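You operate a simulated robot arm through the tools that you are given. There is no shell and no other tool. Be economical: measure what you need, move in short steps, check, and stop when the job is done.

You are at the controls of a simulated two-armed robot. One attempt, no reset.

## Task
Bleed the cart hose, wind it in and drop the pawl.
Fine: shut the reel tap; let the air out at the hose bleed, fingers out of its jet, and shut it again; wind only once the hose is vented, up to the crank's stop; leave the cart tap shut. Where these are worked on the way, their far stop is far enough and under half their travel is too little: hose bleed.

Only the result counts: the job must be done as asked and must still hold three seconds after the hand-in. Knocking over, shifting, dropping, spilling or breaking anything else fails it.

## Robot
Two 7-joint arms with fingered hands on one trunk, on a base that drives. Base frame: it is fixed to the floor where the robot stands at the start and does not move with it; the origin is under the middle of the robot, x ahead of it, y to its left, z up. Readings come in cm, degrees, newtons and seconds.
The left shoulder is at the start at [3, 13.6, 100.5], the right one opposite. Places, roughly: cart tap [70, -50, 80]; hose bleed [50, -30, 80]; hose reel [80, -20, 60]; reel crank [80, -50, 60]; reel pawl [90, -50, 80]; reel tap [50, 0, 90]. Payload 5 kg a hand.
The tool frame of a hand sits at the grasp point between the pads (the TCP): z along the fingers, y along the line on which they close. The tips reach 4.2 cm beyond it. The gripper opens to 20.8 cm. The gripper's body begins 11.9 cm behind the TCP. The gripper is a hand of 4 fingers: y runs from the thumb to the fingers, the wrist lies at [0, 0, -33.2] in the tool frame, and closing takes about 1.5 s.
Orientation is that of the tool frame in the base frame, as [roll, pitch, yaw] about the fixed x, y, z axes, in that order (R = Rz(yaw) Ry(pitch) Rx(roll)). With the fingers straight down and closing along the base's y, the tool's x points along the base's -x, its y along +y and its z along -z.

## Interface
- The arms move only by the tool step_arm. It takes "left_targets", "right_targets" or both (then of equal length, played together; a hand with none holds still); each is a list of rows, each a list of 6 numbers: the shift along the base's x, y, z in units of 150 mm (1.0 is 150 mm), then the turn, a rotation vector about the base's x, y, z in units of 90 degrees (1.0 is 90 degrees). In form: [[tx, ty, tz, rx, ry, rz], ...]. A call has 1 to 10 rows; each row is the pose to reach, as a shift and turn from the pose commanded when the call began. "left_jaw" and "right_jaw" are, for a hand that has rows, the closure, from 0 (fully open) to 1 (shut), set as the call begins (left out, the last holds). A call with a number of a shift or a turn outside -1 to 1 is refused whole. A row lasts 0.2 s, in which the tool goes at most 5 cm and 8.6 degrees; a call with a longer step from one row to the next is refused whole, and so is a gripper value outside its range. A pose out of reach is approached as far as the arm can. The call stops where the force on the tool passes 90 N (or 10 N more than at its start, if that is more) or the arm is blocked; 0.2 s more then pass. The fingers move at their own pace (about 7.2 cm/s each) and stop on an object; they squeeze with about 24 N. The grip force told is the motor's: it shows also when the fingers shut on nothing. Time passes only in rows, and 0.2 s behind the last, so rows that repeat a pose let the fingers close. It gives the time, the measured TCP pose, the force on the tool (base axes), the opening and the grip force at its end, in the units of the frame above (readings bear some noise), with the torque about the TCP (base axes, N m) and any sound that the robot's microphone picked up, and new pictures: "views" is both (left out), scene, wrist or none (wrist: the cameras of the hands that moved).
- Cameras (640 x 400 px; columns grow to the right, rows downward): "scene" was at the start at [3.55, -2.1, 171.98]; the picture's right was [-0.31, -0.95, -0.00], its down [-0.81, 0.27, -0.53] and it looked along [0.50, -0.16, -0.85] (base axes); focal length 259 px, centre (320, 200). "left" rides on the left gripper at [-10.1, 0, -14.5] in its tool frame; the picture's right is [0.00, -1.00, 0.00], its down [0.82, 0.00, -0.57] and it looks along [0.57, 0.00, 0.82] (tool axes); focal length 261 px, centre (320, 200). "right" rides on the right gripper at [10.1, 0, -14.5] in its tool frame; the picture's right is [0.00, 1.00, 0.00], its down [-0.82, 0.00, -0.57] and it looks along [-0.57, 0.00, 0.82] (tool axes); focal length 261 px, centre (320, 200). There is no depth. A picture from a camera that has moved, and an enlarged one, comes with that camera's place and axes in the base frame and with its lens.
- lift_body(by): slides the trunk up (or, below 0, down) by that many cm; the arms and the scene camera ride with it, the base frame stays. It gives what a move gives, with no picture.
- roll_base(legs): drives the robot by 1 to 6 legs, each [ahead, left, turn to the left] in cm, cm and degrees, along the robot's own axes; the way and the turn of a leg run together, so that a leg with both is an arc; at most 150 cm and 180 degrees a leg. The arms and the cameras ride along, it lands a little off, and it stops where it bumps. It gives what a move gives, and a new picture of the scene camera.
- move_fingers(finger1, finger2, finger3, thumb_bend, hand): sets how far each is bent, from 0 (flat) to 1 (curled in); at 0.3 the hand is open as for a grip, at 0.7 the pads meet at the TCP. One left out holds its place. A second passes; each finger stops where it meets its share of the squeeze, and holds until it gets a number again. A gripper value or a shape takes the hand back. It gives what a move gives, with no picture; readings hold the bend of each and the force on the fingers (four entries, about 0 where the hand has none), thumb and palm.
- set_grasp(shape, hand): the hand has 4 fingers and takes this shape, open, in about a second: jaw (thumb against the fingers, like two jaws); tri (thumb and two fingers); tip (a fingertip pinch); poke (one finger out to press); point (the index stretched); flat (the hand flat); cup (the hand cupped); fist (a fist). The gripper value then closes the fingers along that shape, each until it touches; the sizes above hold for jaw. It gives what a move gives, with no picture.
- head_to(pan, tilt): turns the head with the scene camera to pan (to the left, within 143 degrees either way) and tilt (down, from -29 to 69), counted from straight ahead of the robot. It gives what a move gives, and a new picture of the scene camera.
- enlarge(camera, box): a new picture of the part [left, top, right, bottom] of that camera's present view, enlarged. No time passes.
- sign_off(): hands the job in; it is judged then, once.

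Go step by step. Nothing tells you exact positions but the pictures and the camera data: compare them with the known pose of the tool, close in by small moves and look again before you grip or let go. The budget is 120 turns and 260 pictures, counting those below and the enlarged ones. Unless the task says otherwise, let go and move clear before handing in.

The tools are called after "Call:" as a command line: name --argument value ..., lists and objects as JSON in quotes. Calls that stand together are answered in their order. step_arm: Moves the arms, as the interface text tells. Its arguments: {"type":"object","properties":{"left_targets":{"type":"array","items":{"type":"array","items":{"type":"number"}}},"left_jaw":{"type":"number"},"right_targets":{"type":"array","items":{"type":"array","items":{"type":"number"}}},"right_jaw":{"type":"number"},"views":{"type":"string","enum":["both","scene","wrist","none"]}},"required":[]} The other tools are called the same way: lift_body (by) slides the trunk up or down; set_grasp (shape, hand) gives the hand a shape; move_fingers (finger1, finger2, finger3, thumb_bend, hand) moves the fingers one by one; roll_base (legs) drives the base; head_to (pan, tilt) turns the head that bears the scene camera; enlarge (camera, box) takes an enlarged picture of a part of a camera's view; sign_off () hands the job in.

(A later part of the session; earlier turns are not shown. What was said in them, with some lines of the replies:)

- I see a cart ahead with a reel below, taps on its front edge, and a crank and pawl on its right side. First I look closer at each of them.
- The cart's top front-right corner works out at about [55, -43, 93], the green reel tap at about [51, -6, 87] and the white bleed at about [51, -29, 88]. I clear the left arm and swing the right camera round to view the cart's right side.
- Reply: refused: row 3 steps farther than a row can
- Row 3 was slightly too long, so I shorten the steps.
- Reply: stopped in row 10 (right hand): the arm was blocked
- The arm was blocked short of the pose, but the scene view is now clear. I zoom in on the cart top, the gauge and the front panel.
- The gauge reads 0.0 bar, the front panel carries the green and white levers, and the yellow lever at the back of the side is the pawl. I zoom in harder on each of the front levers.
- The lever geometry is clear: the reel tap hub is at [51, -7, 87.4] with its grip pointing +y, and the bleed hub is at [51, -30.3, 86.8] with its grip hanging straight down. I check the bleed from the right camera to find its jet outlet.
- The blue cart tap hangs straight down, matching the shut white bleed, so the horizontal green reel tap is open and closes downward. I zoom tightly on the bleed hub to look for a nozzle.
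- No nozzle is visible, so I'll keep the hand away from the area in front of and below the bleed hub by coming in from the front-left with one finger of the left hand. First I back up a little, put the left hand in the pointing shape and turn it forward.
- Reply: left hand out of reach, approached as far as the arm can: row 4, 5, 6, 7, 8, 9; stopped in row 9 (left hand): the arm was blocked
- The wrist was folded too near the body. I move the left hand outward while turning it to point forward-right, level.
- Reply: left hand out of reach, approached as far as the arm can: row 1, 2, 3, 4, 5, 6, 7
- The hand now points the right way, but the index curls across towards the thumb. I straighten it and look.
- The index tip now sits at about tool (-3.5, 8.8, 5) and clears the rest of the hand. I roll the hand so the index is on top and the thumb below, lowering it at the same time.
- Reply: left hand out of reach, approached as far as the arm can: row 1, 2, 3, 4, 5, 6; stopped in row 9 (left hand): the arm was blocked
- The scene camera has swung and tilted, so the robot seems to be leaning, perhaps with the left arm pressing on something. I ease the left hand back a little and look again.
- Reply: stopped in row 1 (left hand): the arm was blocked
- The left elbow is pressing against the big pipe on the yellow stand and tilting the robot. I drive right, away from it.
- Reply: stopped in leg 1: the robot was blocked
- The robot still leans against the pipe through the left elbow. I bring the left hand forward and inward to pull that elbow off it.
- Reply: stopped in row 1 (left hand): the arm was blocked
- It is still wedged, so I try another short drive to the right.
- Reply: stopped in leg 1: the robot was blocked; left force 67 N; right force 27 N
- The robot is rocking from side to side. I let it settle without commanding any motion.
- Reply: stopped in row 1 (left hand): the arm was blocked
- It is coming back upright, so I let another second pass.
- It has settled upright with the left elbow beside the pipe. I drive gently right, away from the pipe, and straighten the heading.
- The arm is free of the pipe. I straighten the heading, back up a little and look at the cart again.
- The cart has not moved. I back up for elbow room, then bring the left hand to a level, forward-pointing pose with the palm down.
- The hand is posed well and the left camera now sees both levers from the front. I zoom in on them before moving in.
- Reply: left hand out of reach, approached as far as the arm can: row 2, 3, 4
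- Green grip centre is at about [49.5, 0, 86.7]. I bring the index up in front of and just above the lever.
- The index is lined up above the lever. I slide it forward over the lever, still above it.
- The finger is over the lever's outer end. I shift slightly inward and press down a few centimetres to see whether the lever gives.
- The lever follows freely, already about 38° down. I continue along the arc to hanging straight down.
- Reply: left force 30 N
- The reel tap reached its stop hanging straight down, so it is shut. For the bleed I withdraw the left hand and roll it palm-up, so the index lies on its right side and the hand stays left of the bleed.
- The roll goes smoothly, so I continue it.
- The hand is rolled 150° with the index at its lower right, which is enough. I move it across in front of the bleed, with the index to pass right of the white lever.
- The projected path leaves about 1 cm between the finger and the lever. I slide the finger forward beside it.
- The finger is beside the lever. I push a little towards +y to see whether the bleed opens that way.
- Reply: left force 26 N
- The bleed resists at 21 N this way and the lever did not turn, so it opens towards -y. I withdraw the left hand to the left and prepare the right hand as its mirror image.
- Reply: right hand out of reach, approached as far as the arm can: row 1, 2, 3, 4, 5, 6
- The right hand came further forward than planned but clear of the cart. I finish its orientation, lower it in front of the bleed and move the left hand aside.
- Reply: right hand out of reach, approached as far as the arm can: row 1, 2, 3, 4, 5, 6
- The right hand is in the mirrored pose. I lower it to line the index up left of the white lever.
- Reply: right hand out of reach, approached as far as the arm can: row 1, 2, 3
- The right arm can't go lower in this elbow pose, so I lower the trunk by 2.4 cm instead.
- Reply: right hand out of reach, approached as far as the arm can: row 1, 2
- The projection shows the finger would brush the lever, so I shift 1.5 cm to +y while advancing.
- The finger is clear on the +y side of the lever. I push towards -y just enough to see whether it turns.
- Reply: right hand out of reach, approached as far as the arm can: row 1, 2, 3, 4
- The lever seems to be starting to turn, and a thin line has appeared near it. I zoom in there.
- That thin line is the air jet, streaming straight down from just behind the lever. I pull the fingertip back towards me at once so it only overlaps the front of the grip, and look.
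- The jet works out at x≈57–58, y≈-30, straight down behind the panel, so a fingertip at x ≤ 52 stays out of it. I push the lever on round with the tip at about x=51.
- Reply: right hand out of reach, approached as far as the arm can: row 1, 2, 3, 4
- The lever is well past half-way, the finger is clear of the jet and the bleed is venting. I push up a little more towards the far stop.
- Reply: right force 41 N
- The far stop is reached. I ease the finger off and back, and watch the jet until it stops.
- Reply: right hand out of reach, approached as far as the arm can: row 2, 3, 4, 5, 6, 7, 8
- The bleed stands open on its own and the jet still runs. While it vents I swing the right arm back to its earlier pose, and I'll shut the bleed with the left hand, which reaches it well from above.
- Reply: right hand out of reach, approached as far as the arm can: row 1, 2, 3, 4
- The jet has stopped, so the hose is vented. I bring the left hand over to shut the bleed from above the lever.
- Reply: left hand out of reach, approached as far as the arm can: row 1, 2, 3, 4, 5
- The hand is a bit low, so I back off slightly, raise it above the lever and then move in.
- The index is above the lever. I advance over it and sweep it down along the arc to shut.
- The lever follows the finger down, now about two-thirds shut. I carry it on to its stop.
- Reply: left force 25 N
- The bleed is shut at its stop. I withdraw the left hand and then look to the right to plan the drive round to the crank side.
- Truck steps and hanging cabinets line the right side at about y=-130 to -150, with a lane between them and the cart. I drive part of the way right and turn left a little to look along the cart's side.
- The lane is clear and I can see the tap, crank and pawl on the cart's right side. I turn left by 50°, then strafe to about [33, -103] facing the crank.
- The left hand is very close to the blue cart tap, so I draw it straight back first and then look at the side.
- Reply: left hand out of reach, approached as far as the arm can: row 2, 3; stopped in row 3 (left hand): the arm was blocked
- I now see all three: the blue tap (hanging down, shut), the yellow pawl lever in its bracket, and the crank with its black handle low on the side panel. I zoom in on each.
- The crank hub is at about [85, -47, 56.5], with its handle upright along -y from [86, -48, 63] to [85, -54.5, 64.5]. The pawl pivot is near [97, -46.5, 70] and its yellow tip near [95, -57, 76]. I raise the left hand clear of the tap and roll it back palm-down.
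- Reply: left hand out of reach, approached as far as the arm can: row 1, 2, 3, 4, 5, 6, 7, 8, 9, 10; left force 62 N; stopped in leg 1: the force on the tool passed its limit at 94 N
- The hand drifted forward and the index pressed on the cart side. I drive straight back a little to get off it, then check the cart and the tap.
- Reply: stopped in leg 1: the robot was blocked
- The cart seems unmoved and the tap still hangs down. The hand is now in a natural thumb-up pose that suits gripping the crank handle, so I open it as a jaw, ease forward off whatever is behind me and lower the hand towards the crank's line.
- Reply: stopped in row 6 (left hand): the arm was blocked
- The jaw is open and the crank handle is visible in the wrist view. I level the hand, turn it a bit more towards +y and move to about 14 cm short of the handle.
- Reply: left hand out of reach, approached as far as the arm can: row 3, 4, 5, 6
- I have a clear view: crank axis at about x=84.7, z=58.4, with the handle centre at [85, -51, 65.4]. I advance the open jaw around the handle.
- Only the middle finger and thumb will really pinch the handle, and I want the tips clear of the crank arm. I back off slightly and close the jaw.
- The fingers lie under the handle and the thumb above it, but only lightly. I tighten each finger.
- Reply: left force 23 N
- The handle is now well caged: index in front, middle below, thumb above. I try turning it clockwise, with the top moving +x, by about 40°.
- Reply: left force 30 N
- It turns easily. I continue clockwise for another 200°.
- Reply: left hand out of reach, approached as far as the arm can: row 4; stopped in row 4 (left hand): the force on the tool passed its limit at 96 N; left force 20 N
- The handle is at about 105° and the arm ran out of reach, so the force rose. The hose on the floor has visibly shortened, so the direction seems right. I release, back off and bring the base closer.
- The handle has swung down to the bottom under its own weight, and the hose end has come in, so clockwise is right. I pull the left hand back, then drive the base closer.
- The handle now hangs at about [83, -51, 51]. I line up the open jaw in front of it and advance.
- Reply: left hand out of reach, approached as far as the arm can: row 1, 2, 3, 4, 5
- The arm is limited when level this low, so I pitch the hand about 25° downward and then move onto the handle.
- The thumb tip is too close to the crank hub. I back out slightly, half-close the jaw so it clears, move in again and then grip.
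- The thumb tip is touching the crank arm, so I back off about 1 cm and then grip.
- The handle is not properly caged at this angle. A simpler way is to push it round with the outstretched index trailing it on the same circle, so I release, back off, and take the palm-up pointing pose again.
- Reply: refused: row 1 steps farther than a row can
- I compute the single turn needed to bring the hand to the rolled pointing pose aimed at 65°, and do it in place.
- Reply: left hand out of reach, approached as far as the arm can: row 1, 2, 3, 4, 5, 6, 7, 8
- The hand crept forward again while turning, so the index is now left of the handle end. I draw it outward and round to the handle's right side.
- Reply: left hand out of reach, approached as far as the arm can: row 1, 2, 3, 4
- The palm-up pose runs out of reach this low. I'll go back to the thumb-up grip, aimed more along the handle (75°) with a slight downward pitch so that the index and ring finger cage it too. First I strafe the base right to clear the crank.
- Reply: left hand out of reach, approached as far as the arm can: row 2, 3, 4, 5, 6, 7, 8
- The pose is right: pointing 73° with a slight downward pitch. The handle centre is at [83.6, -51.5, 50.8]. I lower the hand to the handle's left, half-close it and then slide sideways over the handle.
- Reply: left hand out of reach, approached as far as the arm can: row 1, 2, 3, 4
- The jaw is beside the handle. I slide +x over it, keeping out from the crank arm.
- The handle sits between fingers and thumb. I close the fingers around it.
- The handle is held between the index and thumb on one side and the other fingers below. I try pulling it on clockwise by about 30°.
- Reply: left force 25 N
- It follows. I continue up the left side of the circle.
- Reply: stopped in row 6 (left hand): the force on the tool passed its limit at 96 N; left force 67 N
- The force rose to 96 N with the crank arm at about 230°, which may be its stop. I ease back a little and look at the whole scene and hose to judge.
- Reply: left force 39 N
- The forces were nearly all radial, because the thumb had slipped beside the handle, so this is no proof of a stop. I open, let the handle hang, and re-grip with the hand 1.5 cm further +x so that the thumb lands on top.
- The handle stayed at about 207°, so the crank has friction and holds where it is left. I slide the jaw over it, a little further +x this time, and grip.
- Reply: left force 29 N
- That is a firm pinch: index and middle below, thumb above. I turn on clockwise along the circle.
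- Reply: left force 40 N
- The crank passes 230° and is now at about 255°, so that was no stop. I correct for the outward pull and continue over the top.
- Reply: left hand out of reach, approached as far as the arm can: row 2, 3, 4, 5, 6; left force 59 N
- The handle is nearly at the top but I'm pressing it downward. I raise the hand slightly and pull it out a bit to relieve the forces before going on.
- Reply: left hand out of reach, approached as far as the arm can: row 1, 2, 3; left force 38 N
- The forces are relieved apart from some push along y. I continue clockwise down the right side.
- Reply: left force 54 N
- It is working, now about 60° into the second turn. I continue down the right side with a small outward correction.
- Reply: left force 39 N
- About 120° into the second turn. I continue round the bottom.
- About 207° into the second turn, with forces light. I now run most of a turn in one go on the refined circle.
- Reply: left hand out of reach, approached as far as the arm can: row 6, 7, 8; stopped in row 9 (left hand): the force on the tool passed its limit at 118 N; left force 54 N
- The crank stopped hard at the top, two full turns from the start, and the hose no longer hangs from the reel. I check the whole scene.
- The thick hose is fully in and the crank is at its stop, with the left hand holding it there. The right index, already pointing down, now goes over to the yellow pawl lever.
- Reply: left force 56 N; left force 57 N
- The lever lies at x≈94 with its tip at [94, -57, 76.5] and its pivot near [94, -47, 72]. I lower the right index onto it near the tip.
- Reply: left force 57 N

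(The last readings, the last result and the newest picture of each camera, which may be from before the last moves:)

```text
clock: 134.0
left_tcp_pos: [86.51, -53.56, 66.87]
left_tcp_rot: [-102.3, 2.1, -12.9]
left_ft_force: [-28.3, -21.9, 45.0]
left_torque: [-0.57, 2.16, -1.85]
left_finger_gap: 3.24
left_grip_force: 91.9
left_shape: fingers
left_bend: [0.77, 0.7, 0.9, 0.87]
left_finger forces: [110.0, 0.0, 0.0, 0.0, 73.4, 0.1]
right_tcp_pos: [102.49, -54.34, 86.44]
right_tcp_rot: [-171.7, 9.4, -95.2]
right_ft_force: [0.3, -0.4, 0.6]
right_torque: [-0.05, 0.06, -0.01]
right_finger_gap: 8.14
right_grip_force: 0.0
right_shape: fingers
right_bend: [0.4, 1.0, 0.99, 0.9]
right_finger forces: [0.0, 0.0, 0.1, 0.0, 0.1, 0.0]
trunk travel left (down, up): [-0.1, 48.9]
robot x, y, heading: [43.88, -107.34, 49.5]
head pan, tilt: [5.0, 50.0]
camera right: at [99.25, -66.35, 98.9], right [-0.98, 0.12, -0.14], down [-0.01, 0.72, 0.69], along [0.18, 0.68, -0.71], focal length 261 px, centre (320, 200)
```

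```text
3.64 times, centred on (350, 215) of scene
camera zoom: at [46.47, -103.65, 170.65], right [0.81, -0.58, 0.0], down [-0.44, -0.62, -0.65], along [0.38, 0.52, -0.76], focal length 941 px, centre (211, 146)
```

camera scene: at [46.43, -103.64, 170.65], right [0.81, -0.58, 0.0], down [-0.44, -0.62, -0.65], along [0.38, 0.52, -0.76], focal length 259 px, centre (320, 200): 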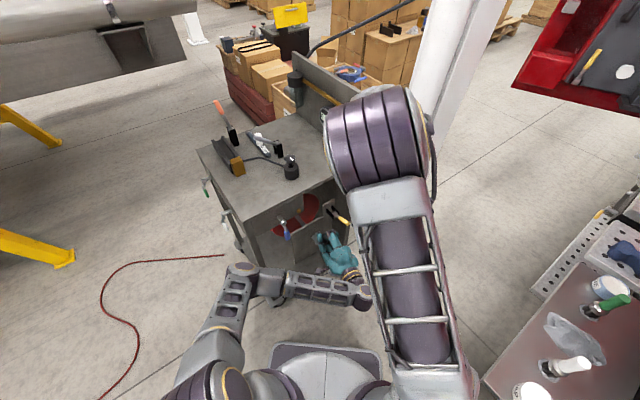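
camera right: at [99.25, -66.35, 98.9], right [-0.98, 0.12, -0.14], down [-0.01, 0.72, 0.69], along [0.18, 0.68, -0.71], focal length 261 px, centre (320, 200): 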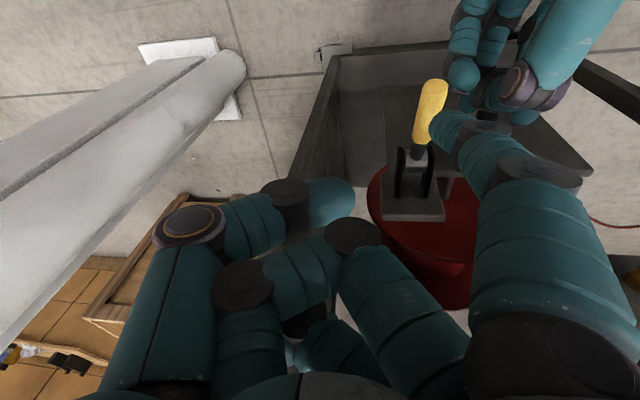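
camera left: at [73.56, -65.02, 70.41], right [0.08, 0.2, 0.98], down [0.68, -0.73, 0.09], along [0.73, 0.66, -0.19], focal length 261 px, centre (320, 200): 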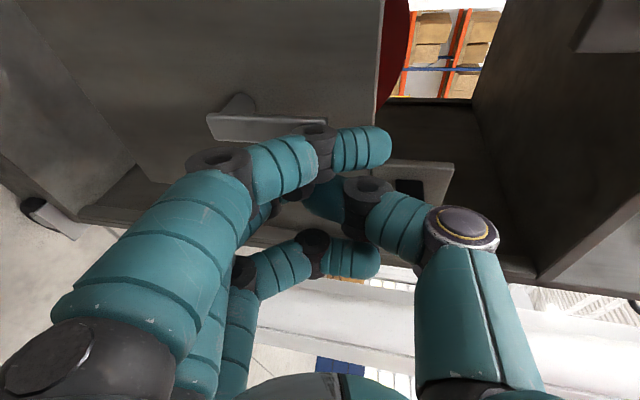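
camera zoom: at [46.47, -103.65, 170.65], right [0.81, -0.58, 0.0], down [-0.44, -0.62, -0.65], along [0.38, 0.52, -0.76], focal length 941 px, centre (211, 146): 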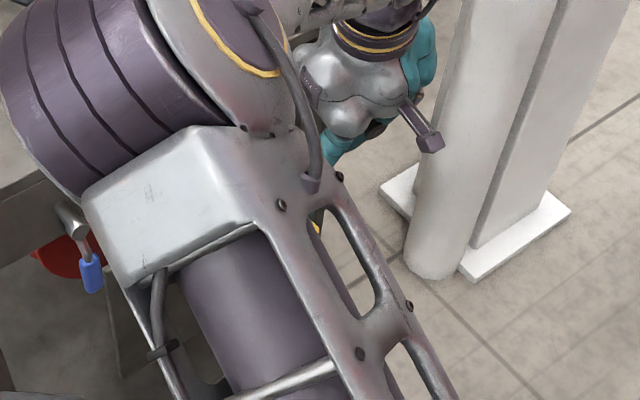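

The index tip is right above the yellow handle. I press down step by step.

Call:
step_arm --right_targets '[[0, 0, -0.1, 0, 0, 0], [0, 0, -0.2, 0, 0, 0], [0, 0, -0.3, 0, 0, 0], [0, 0.01, -0.4, 0, 0, 0]]' --views "wrist"

```text
clock: 134.7
left_tcp_pos: [86.52, -53.43, 67.01]
left_tcp_rot: [-102.2, 2.1, -13.1]
left_ft_force: [-20.2, -15.9, 32.5]
left_torque: [-0.53, 1.89, -1.62]
left_finger_gap: 3.2
left_grip_force: 85.8
left_shape: fingers
left_bend: [0.77, 0.69, 0.9, 0.87]
left_finger forces: [97.6, 9.8, 0.0, 0.1, 63.8, 0.0]
right_tcp_pos: [102.72, -54.03, 83.89]
right_tcp_rot: [-171.3, 10.1, -95.0]
right_ft_force: [-0.4, -0.1, 45.8]
right_torque: [-0.99, 4.25, 0.01]
right_finger_gap: 8.64
right_grip_force: 19.7
right_shape: fingers
right_bend: [0.35, 1.0, 0.99, 0.9]
right_finger forces: [39.9, 0.0, 0.1, 0.0, 0.0, 0.1]
trunk travel left (down, up): [-0.1, 48.9]
robot x, y, heading: [44.17, -107.41, 49.5]
head pan, tilt: [5.0, 50.0]
stopped in row 3 (right hand): the force on the tool passed its limit at 101 N (the readings are from after the stop); the commanded pose is now the measured one
camera right: at [99.53, -66.11, 96.25], right [-0.98, 0.12, -0.15], down [-0.02, 0.71, 0.7], along [0.19, 0.69, -0.7], focal length 261 px, centre (320, 200)
```

right: 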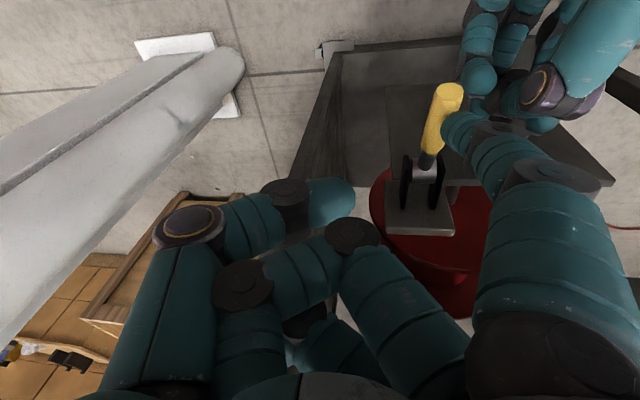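

The lever won't go down (100 N, no movement), so it must travel upward. I lift the right hand and set its fingers as a small open pinch, to take the yellow handle from above and lift it.

Call:
step_arm --right_targets '[[0, 0, 0.2, 0, 0, 0], [0, -0.02, 0.45, 0, 0, 0], [0, -0.05, 0.6, 0, 0, 0]]' --views "none"

Call:
move_fingers --hand "right" --finger1 1.0 --finger2 0.62 --finger3 0.62 --thumb_bend 0.4

Call:
step_arm --right_targets '[[-0.15, -0.04, 0, 0, 0, 0], [-0.3, -0.08, 0, 0, 0, 0], [-0.42, -0.12, 0, 0, 0, 0], [-0.52, -0.13, -0.1, 0, 0, 0]]' --views "wrist"

```text
clock: 135.5
left_tcp_pos: [86.58, -53.47, 66.92]
left_tcp_rot: [-102.2, 2.2, -12.8]
left_ft_force: [-36.5, -36.8, 54.6]
left_torque: [-0.75, 2.39, -1.52]
left_finger_gap: 3.23
left_grip_force: 94.1
left_shape: fingers
left_bend: [0.77, 0.7, 0.9, 0.87]
left_finger forces: [115.5, 0.1, 0.0, 0.1, 72.6, 0.0]
right_tcp_pos: [102.81, -55.06, 92.46]
right_tcp_rot: [-171.5, 9.6, -95.1]
right_ft_force: [0.2, 0.1, -1.2]
right_torque: [0.0, -0.04, -0.01]
right_finger_gap: 8.17
right_grip_force: 0.0
right_shape: fingers
right_bend: [0.4, 1.0, 0.99, 0.9]
right_finger forces: [0.1, 0.0, 0.0, 0.0, 0.1, 0.1]
trunk travel left (down, up): [-0.1, 48.9]
robot x, y, heading: [44.11, -107.46, 49.3]
head pan, tilt: [5.0, 50.0]
```

```text
clock: 136.5
left_tcp_pos: [86.61, -53.49, 66.83]
left_tcp_rot: [-102.3, 2.1, -12.9]
left_ft_force: [-36.6, -39.3, 54.3]
left_torque: [-0.83, 2.37, -1.43]
left_finger_gap: 3.23
left_grip_force: 93.9
left_shape: fingers
left_bend: [0.77, 0.7, 0.9, 0.88]
left_finger forces: [115.0, 0.1, 0.0, 0.0, 73.1, 0.1]
right_tcp_pos: [102.78, -54.96, 92.54]
right_tcp_rot: [-171.3, 9.7, -95.1]
right_ft_force: [0.0, -0.2, 0.1]
right_torque: [0.02, 0.05, -0.04]
right_finger_gap: 9.39
right_grip_force: 0.2
right_shape: fingers
right_bend: [1.0, 0.63, 0.62, 0.4]
right_finger forces: [0.0, 0.0, 0.0, 0.0, 0.0, 0.1]
trunk travel left (down, up): [-0.1, 48.9]
robot x, y, heading: [44.58, -107.36, 49.4]
head pan, tilt: [5.0, 50.0]
```

```text
clock: 137.5
left_tcp_pos: [86.6, -53.52, 66.74]
left_tcp_rot: [-102.3, 2.0, -12.8]
left_ft_force: [-36.5, -39.4, 53.3]
left_torque: [-0.8, 2.35, -1.3]
left_finger_gap: 3.23
left_grip_force: 92.5
left_shape: fingers
left_bend: [0.77, 0.7, 0.9, 0.88]
left_finger forces: [113.5, 0.0, 0.0, 0.0, 71.5, 0.1]
right_tcp_pos: [95.19, -56.94, 90.92]
right_tcp_rot: [-171.4, 9.6, -95.1]
right_ft_force: [-0.3, -0.2, 0.0]
right_torque: [-0.01, -0.01, -0.02]
right_finger_gap: 9.39
right_grip_force: 0.1
right_shape: fingers
right_bend: [1.0, 0.62, 0.62, 0.4]
right_finger forces: [0.0, 0.0, 0.0, 0.0, 0.1, 0.1]
trunk travel left (down, up): [-0.1, 48.9]
robot x, y, heading: [44.45, -107.81, 49.3]
head pan, tilt: [5.0, 50.0]
camera right: at [91.77, -68.98, 103.37], right [-0.98, 0.12, -0.15], down [-0.02, 0.72, 0.7], along [0.19, 0.69, -0.7], focal length 261 px, centre (320, 200)
```

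right: 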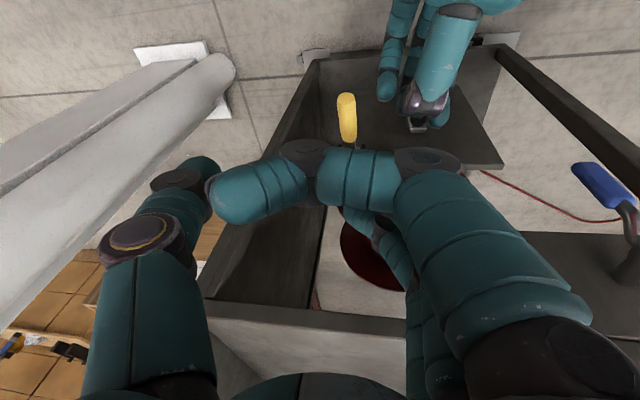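

The pinch is above the lever. I lower it in stages, watching the left thumb alongside.

Call:
step_arm --right_targets '[[-0.02, 0.03, -0.25, 0, 0, 0], [-0.02, 0.035, -0.5, 0, 0, 0], [-0.02, 0.035, -0.7, 0, 0, 0]]' --views "both"

```text
clock: 138.3
left_tcp_pos: [86.67, -53.49, 66.82]
left_tcp_rot: [-102.3, 2.1, -13.0]
left_ft_force: [-35.5, -39.2, 50.3]
left_torque: [-0.77, 2.23, -1.35]
left_finger_gap: 3.24
left_grip_force: 89.9
left_shape: fingers
left_bend: [0.77, 0.7, 0.9, 0.88]
left_finger forces: [110.8, 0.0, 0.1, 0.0, 70.3, 0.1]
right_tcp_pos: [94.79, -56.36, 80.3]
right_tcp_rot: [-171.4, 9.7, -95.1]
right_ft_force: [-1.2, -1.7, -0.7]
right_torque: [-0.03, 0.12, 0.04]
right_finger_gap: 9.4
right_grip_force: 1.0
right_shape: fingers
right_bend: [1.0, 0.61, 0.62, 0.4]
right_finger forces: [0.0, 1.7, 0.1, 0.1, 0.0, 0.1]
trunk travel left (down, up): [-0.1, 48.9]
robot x, y, heading: [43.98, -107.06, 49.5]
head pan, tilt: [5.0, 50.0]
camera scene: at [46.45, -103.78, 170.65], right [0.81, -0.58, 0.0], down [-0.44, -0.62, -0.65], along [0.38, 0.53, -0.76], focal length 259 px, centre (320, 200)
camera right: at [91.48, -68.48, 92.73], right [-0.98, 0.12, -0.15], down [-0.02, 0.72, 0.7], along [0.19, 0.69, -0.7], focal length 261 px, centre (320, 200)
```

scene: 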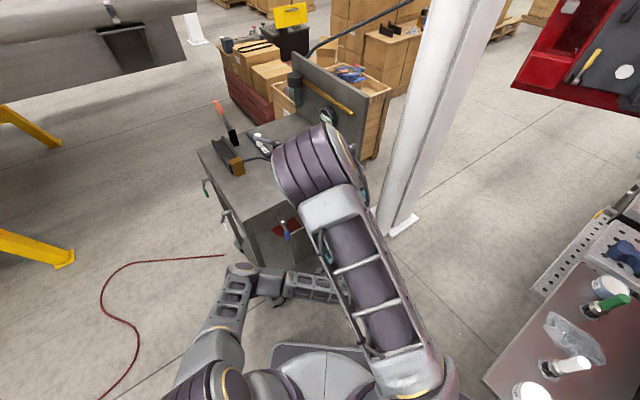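
right: 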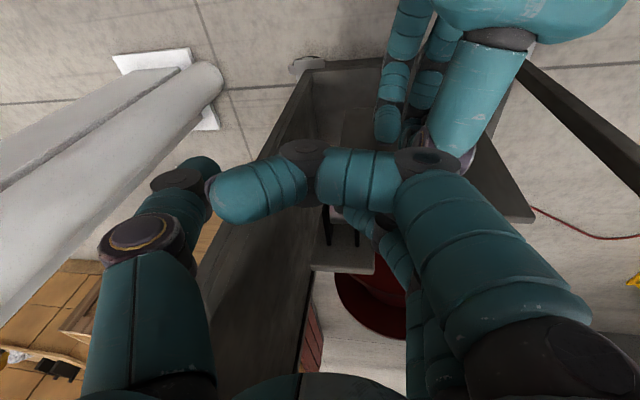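

The middle finger is just touching the handle's edge. I shift 1 cm towards -x and lower the rest of the way.

Call:
step_arm --right_targets '[[-0.03, 0, 0.05, 0, 0, 0], [-0.09, 0, 0.0, 0, 0, 0], [-0.09, 0.01, -0.12, 0, 0, 0], [-0.09, 0.02, -0.26, 0, 0, 0]]' --views "wrist"

Call:
enlarge --camera "right" --box '[200, 80, 500, 300]'

```text
clock: 139.3
left_tcp_pos: [86.54, -53.53, 66.81]
left_tcp_rot: [-102.3, 2.1, -12.9]
left_ft_force: [-41.3, -41.3, 46.3]
left_torque: [0.26, 1.26, -1.84]
left_finger_gap: 3.27
left_grip_force: 91.4
left_shape: fingers
left_bend: [0.77, 0.7, 0.9, 0.88]
left_finger forces: [107.5, 0.0, 0.0, 0.0, 75.4, 0.1]
right_tcp_pos: [93.7, -56.05, 76.67]
right_tcp_rot: [-171.3, 9.9, -95.3]
right_ft_force: [12.3, 6.8, 10.3]
right_torque: [0.12, 0.49, -0.45]
right_finger_gap: 9.41
right_grip_force: 0.1
right_shape: fingers
right_bend: [1.0, 0.67, 0.62, 0.4]
right_finger forces: [0.0, 0.0, 0.0, 0.0, 0.0, 0.1]
trunk travel left (down, up): [-0.1, 48.9]
robot x, y, heading: [44.35, -107.43, 49.2]
head pan, tilt: [5.0, 50.0]
camera right: at [90.31, -68.12, 88.98], right [-0.98, 0.12, -0.15], down [-0.02, 0.72, 0.7], along [0.19, 0.69, -0.7], focal length 261 px, centre (320, 200)
```

right: 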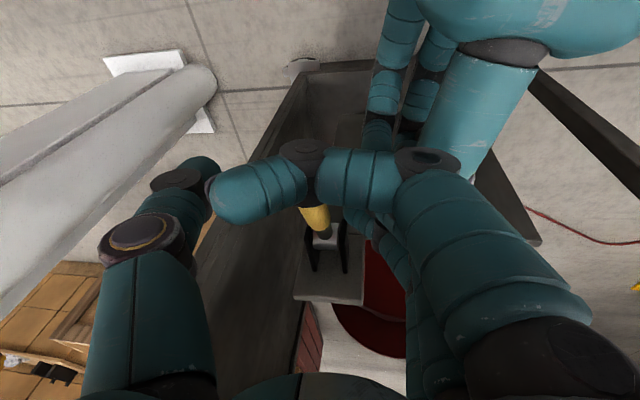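

```text
1.82 times, centred on (350, 190) of right
camera zoom: at [90.31, -68.12, 88.98], right [-0.98, 0.12, -0.15], down [-0.02, 0.72, 0.7], along [0.19, 0.69, -0.7], focal length 474 px, centre (266, 218)
```

zoom: 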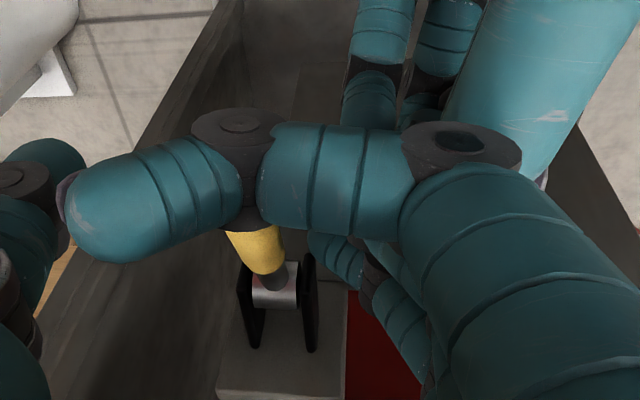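

The handle now lies between the middle and ring fingers and the open thumb. I close them on it.

Call:
move_fingers --hand "right" --finger2 0.8 --finger3 0.8 --thumb_bend 0.85

Call:
enlarge --camera "right" --box '[200, 80, 500, 300]'

```text
clock: 140.3
left_tcp_pos: [86.51, -53.56, 66.84]
left_tcp_rot: [-102.2, 2.2, -13.0]
left_ft_force: [-32.8, -42.3, 50.0]
left_torque: [-0.69, 2.18, -1.18]
left_finger_gap: 3.25
left_grip_force: 89.1
left_shape: fingers
left_bend: [0.77, 0.7, 0.9, 0.88]
left_finger forces: [107.5, 0.1, 0.0, 0.0, 70.5, 0.0]
right_tcp_pos: [93.35, -56.09, 76.47]
right_tcp_rot: [-171.6, 9.7, -95.0]
right_ft_force: [-13.5, -2.8, -3.2]
right_torque: [-0.21, 0.19, 0.57]
right_finger_gap: 7.2
right_grip_force: 6.0
right_shape: fingers
right_bend: [1.0, 0.81, 0.73, 0.65]
right_finger forces: [0.0, 0.1, 11.7, 0.0, 0.0, 0.1]
trunk travel left (down, up): [-0.1, 48.9]
robot x, y, heading: [44.61, -107.43, 49.4]
head pan, tilt: [5.0, 50.0]
```

```text
1.82 times, centred on (350, 190) of right
camera zoom: at [90.02, -68.17, 88.86], right [-0.98, 0.12, -0.14], down [-0.02, 0.72, 0.7], along [0.18, 0.69, -0.7], focal length 474 px, centre (266, 218)
```

zoom: 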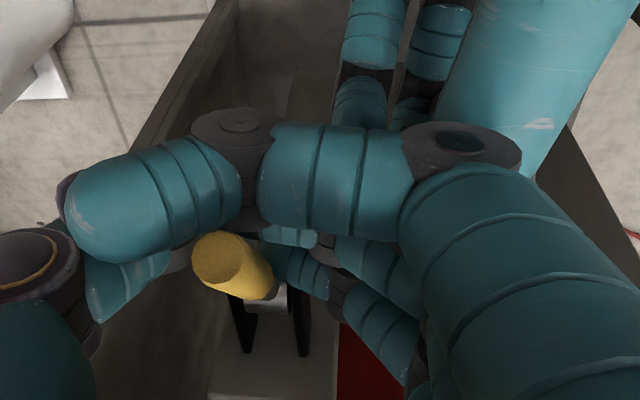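

The yellow handle has already risen a little as the fingers closed beneath it, so it does travel upward. I lift the hand to carry it on.

Call:
step_arm --right_targets '[[0, 0, 0.1, 0, 0, 0], [0, 0.03, 0.2, 0, 0, 0], [0, 0.07, 0.3, 0, 0, 0]]' --views "wrist"

Call:
enlarge --camera "right" --box '[200, 80, 500, 300]'

```text
clock: 141.1
left_tcp_pos: [86.66, -53.43, 66.74]
left_tcp_rot: [-102.4, 2.0, -12.9]
left_ft_force: [-37.8, -43.5, 49.8]
left_torque: [-0.74, 2.22, -1.24]
left_finger_gap: 3.25
left_grip_force: 91.2
left_shape: fingers
left_bend: [0.77, 0.7, 0.9, 0.88]
left_finger forces: [112.5, 0.1, 0.0, 0.0, 70.6, 0.0]
right_tcp_pos: [93.35, -55.03, 80.99]
right_tcp_rot: [-171.4, 9.8, -95.1]
right_ft_force: [0.4, -0.9, -0.3]
right_torque: [-0.01, -0.04, -0.05]
right_finger_gap: 7.21
right_grip_force: 0.4
right_shape: fingers
right_bend: [1.0, 0.81, 0.75, 0.65]
right_finger forces: [0.0, 0.0, 0.4, 0.1, 0.1, 0.0]
trunk travel left (down, up): [-0.1, 48.9]
robot x, y, heading: [44.39, -107.59, 49.3]
head pan, tilt: [5.0, 50.0]
camera right: at [90.1, -67.04, 93.43], right [-0.98, 0.12, -0.15], down [-0.02, 0.72, 0.7], along [0.19, 0.69, -0.7], focal length 261 px, centre (320, 200)
```

right: 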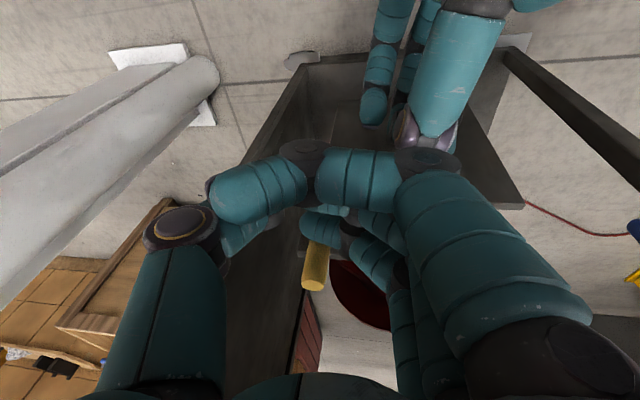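

```text
1.82 times, centred on (350, 190) of right
camera zoom: at [90.1, -67.04, 93.43], right [-0.98, 0.12, -0.15], down [-0.02, 0.72, 0.7], along [0.19, 0.69, -0.7], focal length 474 px, centre (266, 218)
```

zoom: 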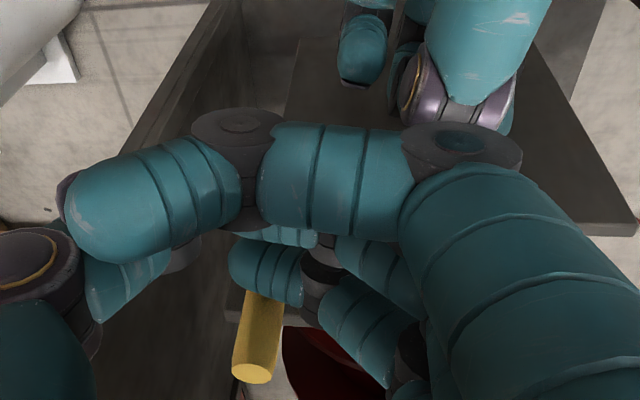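

The lever now stands about upright. I push it further inward (+y) to find its stop.

Call:
step_arm --right_targets '[[0, 0.07, 0, 0, 0, 0], [0, 0.14, 0, 0, 0, 0], [0, 0.2, 0, 0, 0, 0]]' --views "wrist"

Call:
enlarge --camera "right" --box '[200, 80, 500, 300]'

```text
clock: 141.8
left_tcp_pos: [86.5, -53.51, 67.0]
left_tcp_rot: [-102.0, 2.3, -12.8]
left_ft_force: [-21.7, -19.0, 34.9]
left_torque: [-0.55, 1.85, -1.45]
left_finger_gap: 3.21
left_grip_force: 80.7
left_shape: fingers
left_bend: [0.77, 0.69, 0.9, 0.87]
left_finger forces: [93.2, 10.1, 0.0, 0.0, 59.1, 0.0]
right_tcp_pos: [93.27, -54.52, 80.26]
right_tcp_rot: [-172.1, 8.1, -95.5]
right_ft_force: [-3.0, -20.6, 4.6]
right_torque: [0.12, -0.11, -0.07]
right_finger_gap: 7.25
right_grip_force: 9.9
right_shape: fingers
right_bend: [1.0, 0.81, 0.76, 0.65]
right_finger forces: [0.0, 0.0, 20.1, 0.0, 0.0, 0.1]
trunk travel left (down, up): [-0.1, 48.9]
robot x, y, heading: [44.04, -107.59, 49.5]
head pan, tilt: [5.0, 50.0]
stopped in row 3 (right hand): the force on the tool passed its limit at 97 N (the readings are from after the stop); the commanded pose is now the measured one
camera right: at [90.02, -66.26, 93.01], right [-0.98, 0.12, -0.14], down [0.0, 0.74, 0.68], along [0.18, 0.67, -0.72], focal length 261 px, centre (320, 200)
```

right: 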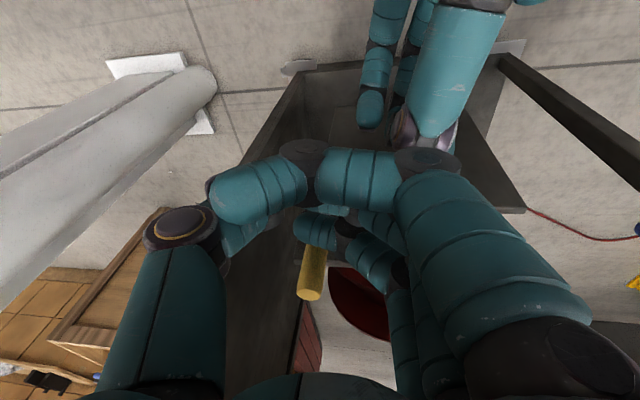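

```text
1.82 times, centred on (350, 190) of right
camera zoom: at [90.02, -66.26, 93.01], right [-0.98, 0.12, -0.14], down [0.0, 0.74, 0.68], along [0.18, 0.67, -0.72], focal length 474 px, centre (266, 218)
```

zoom: 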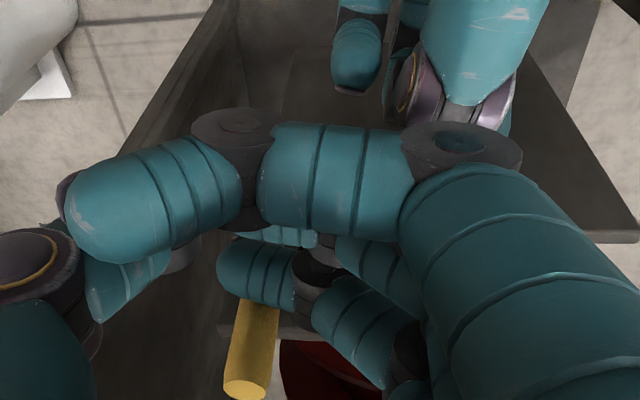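

The lever is hard against its upper stop, so the pawl is dropped. I draw the right hand back and up, clear of it.

Call:
step_arm --right_targets '[[0, -0.12, 0, 0, 0, 0], [0, -0.2, 0.15, 0, 0, 0], [0.1, -0.25, 0.4, 0, 0, 0], [0.15, -0.4, 0.65, 0, 0, 0], [0.15, -0.65, 0.85, 0, 0, 0], [0.15, -0.95, 0.9, 0, 0, 0]]' --views "wrist"

Call:
enlarge --camera "right" --box '[240, 0, 640, 240]'

```text
clock: 143.2
left_tcp_pos: [86.53, -53.48, 66.82]
left_tcp_rot: [-102.2, 2.2, -12.9]
left_ft_force: [-36.5, -51.2, 55.2]
left_torque: [-0.91, 2.32, -0.95]
left_finger_gap: 3.26
left_grip_force: 92.7
left_shape: fingers
left_bend: [0.77, 0.7, 0.9, 0.88]
left_finger forces: [107.8, 9.6, 0.0, 0.0, 67.6, 0.1]
right_tcp_pos: [95.46, -68.44, 93.78]
right_tcp_rot: [-171.9, 8.4, -95.4]
right_ft_force: [0.1, -0.3, -0.1]
right_torque: [-0.03, 0.08, 0.0]
right_finger_gap: 7.24
right_grip_force: 0.0
right_shape: fingers
right_bend: [1.0, 0.81, 0.75, 0.65]
right_finger forces: [0.1, 0.1, 0.0, 0.0, 0.0, 0.1]
trunk travel left (down, up): [-0.1, 48.9]
robot x, y, heading: [44.22, -107.26, 49.5]
head pan, tilt: [5.0, 50.0]
camera right: at [92.24, -80.29, 106.56], right [-0.98, 0.12, -0.14], down [-0.01, 0.73, 0.68], along [0.18, 0.67, -0.72], focal length 261 px, centre (320, 200)
```

right: 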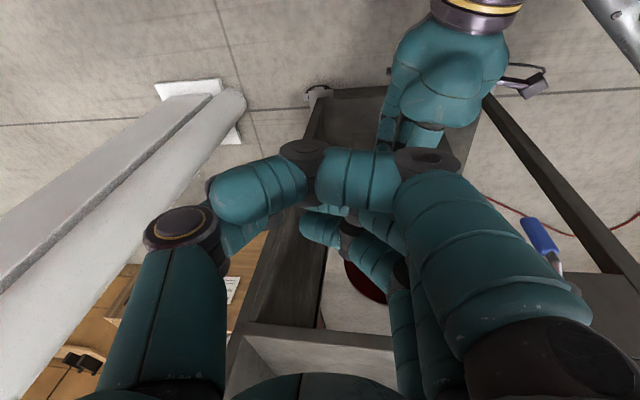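

```text
1.60 times, centred on (440, 120) of right
camera zoom: at [92.24, -80.29, 106.56], right [-0.98, 0.12, -0.14], down [-0.01, 0.73, 0.68], along [0.18, 0.67, -0.72], focal length 417 px, centre (128, 328)
```

zoom: 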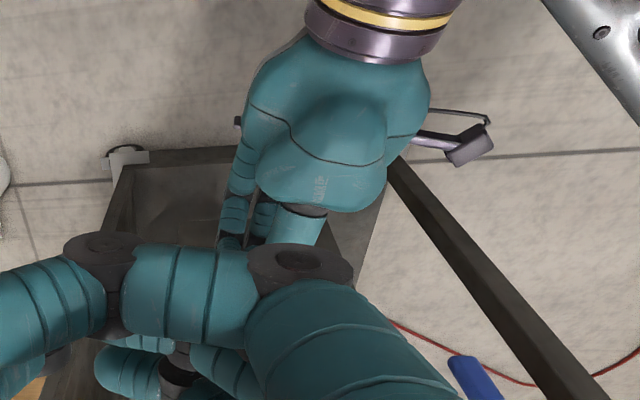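

I move the right arm further away so the scene camera can check the pawl.

Call:
step_arm --right_targets '[[0, -0.3, 0.1, 0, 0, 0], [0.0, -0.6, 0.15, 0, 0, 0], [0, -0.9, 0.2, 0, 0, 0], [0, -1, 0.2, 0, 0, 0]]' --views "scene"

Call:
enlarge --camera "scene" --box '[260, 170, 380, 280]'

```text
clock: 144.2
left_tcp_pos: [86.52, -53.62, 66.78]
left_tcp_rot: [-102.3, 2.2, -12.8]
left_ft_force: [-35.7, -49.5, 48.6]
left_torque: [-0.84, 2.08, -0.81]
left_finger_gap: 3.24
left_grip_force: 88.6
left_shape: fingers
left_bend: [0.77, 0.7, 0.9, 0.88]
left_finger forces: [102.4, 10.1, 0.0, 0.1, 63.9, 0.1]
right_tcp_pos: [95.46, -83.5, 96.71]
right_tcp_rot: [-172.0, 8.4, -95.4]
right_ft_force: [0.7, -0.4, -0.3]
right_torque: [0.07, 0.04, 0.03]
right_finger_gap: 7.2
right_grip_force: 0.1
right_shape: fingers
right_bend: [1.0, 0.81, 0.75, 0.65]
right_finger forces: [0.0, 0.0, 0.0, 0.0, 0.1, 0.0]
trunk travel left (down, up): [-0.1, 48.9]
robot x, y, heading: [44.33, -107.47, 49.5]
head pan, tilt: [5.0, 50.0]
camera scene: at [46.51, -103.95, 170.65], right [0.81, -0.58, 0.0], down [-0.45, -0.62, -0.65], along [0.38, 0.53, -0.76], focal length 259 px, centre (320, 200)
```

scene: 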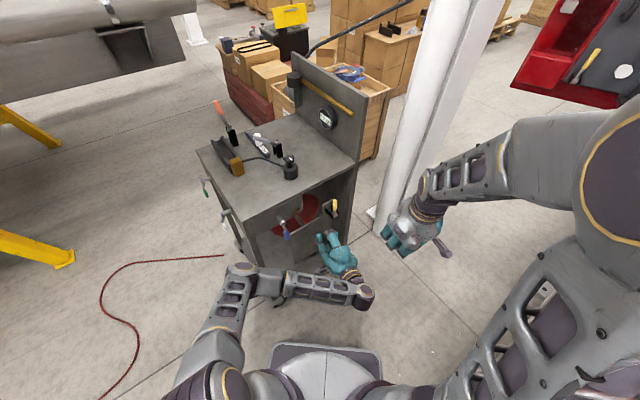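

```text
3.64 times, centred on (320, 225) of scene
camera zoom: at [46.51, -103.95, 170.65], right [0.81, -0.58, 0.0], down [-0.45, -0.62, -0.65], along [0.38, 0.53, -0.76], focal length 941 px, centre (320, 109)
```

zoom: 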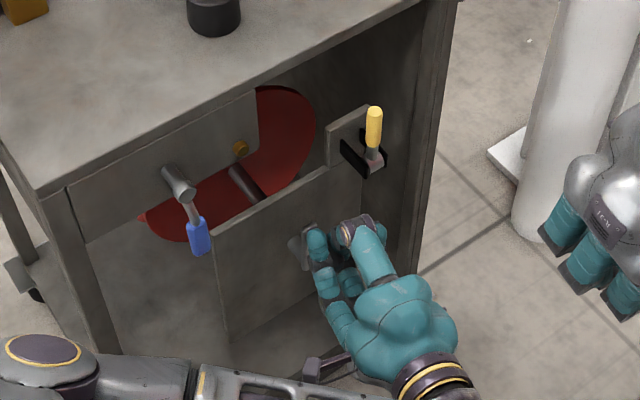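

The pawl lever stands up against its plate and the tap still hangs down. I now open the left hand and back it off straight.

Call:
step_arm --left_targets '[[0, -0.03, 0.02, 0, 0, 0], [0, -0.03, 0.02, 0, 0, 0], [0, -0.03, 0.02, 0, 0, 0], [0, -0.03, 0.02, 0, 0, 0], [0, -0.03, 0.02, 0, 0, 0], [-0.03, -0.15, 0.02, 0, 0, 0], [-0.06, -0.3, 0.02, 0, 0, 0], [-0.1, -0.5, 0.02, 0, 0, 0]]' --left_jaw 0.2 --views "wrist"

Call:
enlarge --camera "scene" --box '[260, 170, 380, 280]'

```text
clock: 146.0
left_tcp_pos: [86.58, -53.35, 66.56]
left_tcp_rot: [-102.5, 2.3, -12.9]
left_ft_force: [0.1, -0.8, 0.2]
left_torque: [-0.01, -0.01, 0.02]
left_finger_gap: 16.56
left_grip_force: 0.2
left_shape: jaw
left_bend: [0.26, 0.26, 0.26, 0.44]
left_finger forces: [0.0, 0.0, 0.0, 0.0, 0.0, 0.1]
left hand out of reach, approached as far as the arm can: row 1, 2, 3, 4, 5, 6, 7, 8
right_tcp_pos: [95.67, -83.37, 96.58]
right_tcp_rot: [-172.1, 8.3, -95.6]
right_ft_force: [-0.9, 0.2, -0.4]
right_torque: [0.02, -0.06, 0.0]
right_finger_gap: 7.21
right_grip_force: 0.1
right_shape: fingers
right_bend: [1.0, 0.81, 0.75, 0.65]
right_finger forces: [0.0, 0.0, 0.0, 0.1, 0.0, 0.0]
trunk travel left (down, up): [-0.1, 48.9]
robot x, y, heading: [44.25, -107.56, 49.4]
head pan, tilt: [5.0, 50.0]
camera left: at [73.75, -64.7, 70.02], right [0.08, 0.2, 0.98], down [0.68, -0.73, 0.09], along [0.73, 0.66, -0.2], focal length 261 px, centre (320, 200)
```

left: 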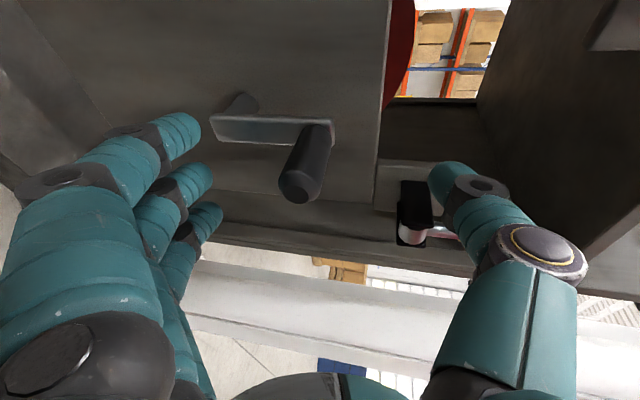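

```text
3.64 times, centred on (320, 225) of scene
camera zoom: at [46.84, -103.38, 170.62], right [0.81, -0.58, 0.0], down [-0.45, -0.62, -0.64], along [0.37, 0.52, -0.77], focal length 941 px, centre (320, 109)
```

zoom: 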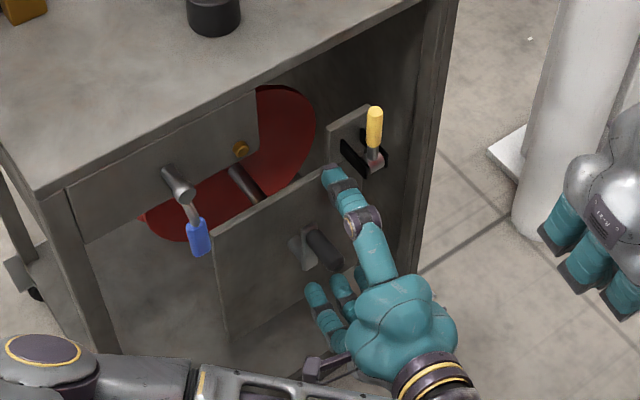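

The crank stays at its stop. The arm cannot retract straight back here, so I slide the open hand sideways (-x) off the handle and then down and away.

Call:
step_arm --left_targets '[[-0.15, 0, 0, 0, 0, 0], [-0.3, 0, 0, 0, 0, 0], [-0.47, 0, 0, 0, 0, 0], [-0.52, 0, -0.2, 0, 0, 0], [-0.55, 0, -0.45, 0, 0, 0], [-0.55, 0, -0.7, 0, 0, 0]]' --views "wrist"

Call:
enlarge --camera "scene" --box '[260, 170, 380, 280]'

```text
clock: 147.4
left_tcp_pos: [78.55, -53.18, 55.96]
left_tcp_rot: [-102.5, 2.3, -12.9]
left_ft_force: [-0.8, -0.1, -0.1]
left_torque: [0.02, 0.01, -0.05]
left_finger_gap: 16.64
left_grip_force: 0.2
left_shape: jaw
left_bend: [0.26, 0.26, 0.26, 0.44]
left_finger forces: [0.0, 0.1, 0.1, 0.1, 0.1, 0.0]
left hand out of reach, approached as far as the arm can: row 1, 2, 3
right_tcp_pos: [95.57, -83.25, 96.63]
right_tcp_rot: [-172.2, 8.3, -95.5]
right_ft_force: [0.0, -0.2, -0.8]
right_torque: [-0.04, -0.01, -0.03]
right_finger_gap: 7.17
right_grip_force: 0.1
right_shape: fingers
right_bend: [1.0, 0.81, 0.75, 0.66]
right_finger forces: [0.0, 0.0, 0.0, 0.0, 0.0, 0.0]
trunk travel left (down, up): [-0.1, 48.9]
robot x, y, heading: [44.2, -107.57, 49.4]
head pan, tilt: [5.0, 50.0]
camera left: at [65.49, -64.71, 59.5], right [0.08, 0.2, 0.98], down [0.68, -0.73, 0.09], along [0.73, 0.66, -0.2], focal length 261 px, centre (320, 200)
```

left: 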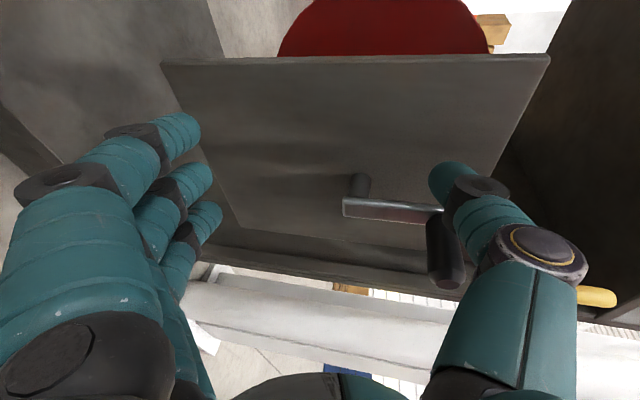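

```text
3.64 times, centred on (320, 225) of scene
camera zoom: at [46.87, -103.36, 170.62], right [0.81, -0.58, 0.0], down [-0.45, -0.62, -0.64], along [0.37, 0.52, -0.77], focal length 941 px, centre (320, 109)
```

zoom: 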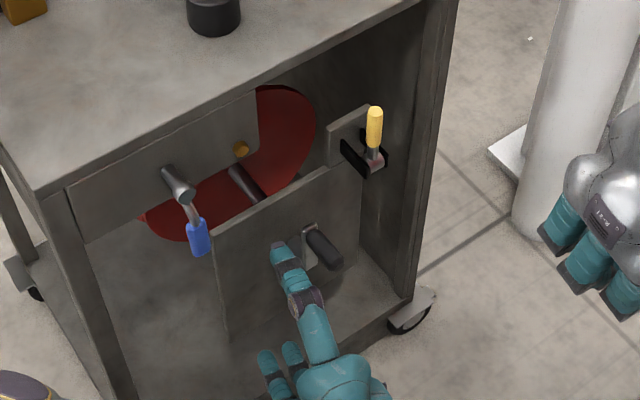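

The crank is still at the top and the hand is clear of the handle. I move it further left and low, then back out from the cart side.

Call:
step_arm --left_targets '[[-0.2, -0.05, 0, 0, 0, 0], [-0.4, -0.15, 0, 0, 0, 0], [-0.5, -0.35, 0, 0, 0, 0], [-0.5, -0.6, 0, 0, 0, 0], [-0.5, -0.8, 0, 0, 0, 0]]' --views "scene"

Call:
enlarge --camera "scene" --box '[190, 160, 370, 290]'

```text
clock: 148.6
left_tcp_pos: [68.58, -56.67, 56.75]
left_tcp_rot: [-103.1, 2.1, -14.3]
left_ft_force: [-0.4, 0.4, 0.7]
left_torque: [0.04, -0.02, -0.06]
left_finger_gap: 16.63
left_grip_force: 0.1
left_shape: jaw
left_bend: [0.25, 0.25, 0.25, 0.44]
left_finger forces: [0.0, 0.0, 0.1, 0.0, 0.0, 0.1]
left hand out of reach, approached as far as the arm can: row 2, 3, 4, 5
right_tcp_pos: [95.58, -83.35, 96.5]
right_tcp_rot: [-172.1, 8.2, -95.4]
right_ft_force: [-0.6, -0.5, 0.5]
right_torque: [-0.01, -0.04, 0.01]
right_finger_gap: 7.23
right_grip_force: 0.1
right_shape: fingers
right_bend: [1.0, 0.81, 0.75, 0.66]
right_finger forces: [0.0, 0.0, 0.1, 0.0, 0.0, 0.1]
trunk travel left (down, up): [-0.1, 48.9]
robot x, y, heading: [44.06, -107.48, 49.3]
head pan, tilt: [5.0, 50.0]
camera scene: at [46.76, -103.42, 170.63], right [0.81, -0.58, 0.0], down [-0.45, -0.62, -0.64], along [0.37, 0.52, -0.77], focal length 259 px, centre (320, 200)
```

scene: 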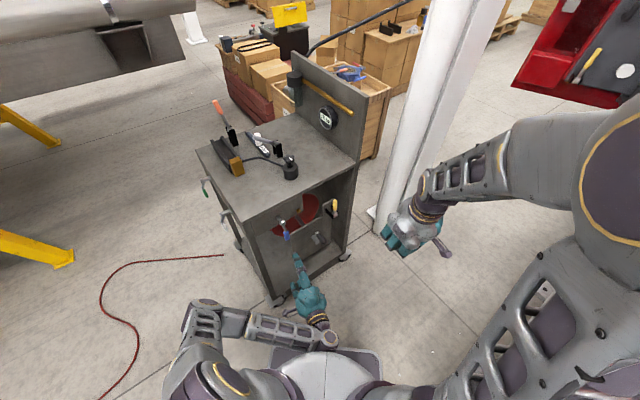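

```text
3.08 times, centred on (280, 225) of scene
camera zoom: at [46.76, -103.42, 170.63], right [0.81, -0.58, 0.0], down [-0.45, -0.62, -0.64], along [0.37, 0.52, -0.77], focal length 796 px, centre (443, 123)
```

zoom: 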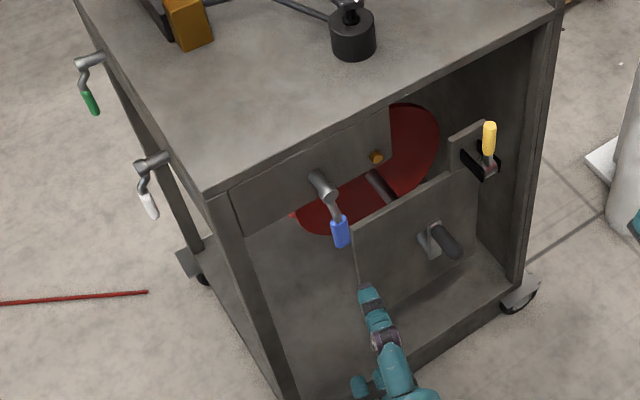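

Everything reads right: all three levers hang shut, the pawl lever is up against its stop, the crank is at its stop and the hose is in. I turn the base slightly right to take the left hand clear of the cart.

Call:
roll_base --legs '[[0, 0, -10]]'

Call:
enlarge --camera "scene" --box '[160, 140, 340, 270]'

```text
clock: 149.7
left_tcp_pos: [77.09, -61.75, 56.62]
left_tcp_rot: [-103.0, 1.9, -24.4]
left_ft_force: [0.7, -0.2, 0.3]
left_torque: [-0.03, 0.0, 0.05]
left_finger_gap: 16.65
left_grip_force: 0.0
left_shape: jaw
left_bend: [0.25, 0.25, 0.25, 0.44]
left_finger forces: [0.0, 0.0, 0.0, 0.0, 0.1, 0.0]
right_tcp_pos: [99.13, -92.61, 96.56]
right_tcp_rot: [-172.1, 8.2, -105.6]
right_ft_force: [0.1, -0.1, -0.7]
right_torque: [0.0, 0.0, 0.02]
right_finger_gap: 7.24
right_grip_force: 0.0
right_shape: fingers
right_bend: [1.0, 0.81, 0.75, 0.66]
right_finger forces: [0.0, 0.0, 0.0, 0.0, 0.1, 0.0]
trunk travel left (down, up): [-0.1, 48.9]
robot x, y, heading: [43.94, -107.45, 39.2]
head pan, tilt: [5.0, 50.0]
camera scene: at [47.53, -103.92, 170.62], right [0.7, -0.72, 0.0], down [-0.55, -0.53, -0.64], along [0.46, 0.45, -0.77], focal length 259 px, centre (320, 200)
```

scene: 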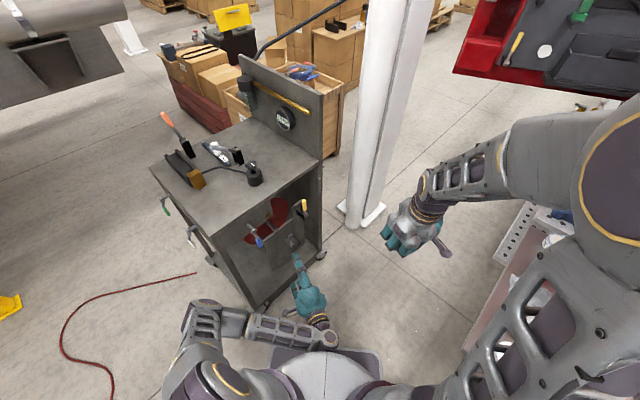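

```text
3.08 times, centred on (250, 205) of scene
camera zoom: at [47.53, -103.92, 170.62], right [0.7, -0.72, 0.0], down [-0.55, -0.53, -0.64], along [0.46, 0.45, -0.77], focal length 796 px, centre (535, 185)
```

zoom: 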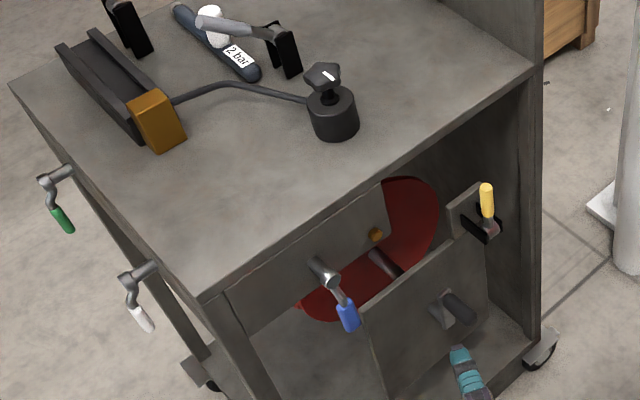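

The hands are clear and everything holds: taps and bleed shut, crank at its stop, pawl over. I hand in.

Call:
sign_off

```text
The job is handed in.
```

The job is handed in: the reel tap and bleed are shut, the hose is vented and wound to the crank's stop, the pawl is over, and the cart tap is still shut. Three points could count against it:

- **Pawl:** its lever would not go down, so I moved it up from its start position to the upper stop. I took that as dropped.
- **Contacts:** early on the robot leaned hard on the big pipe, and later a finger pressed the cart side with up to 94 N. I saw nothing move by more than about a centimetre.
- **Jet:** my fingertip was near the jet when it started. By my estimate it stayed about 5 cm in front of it.
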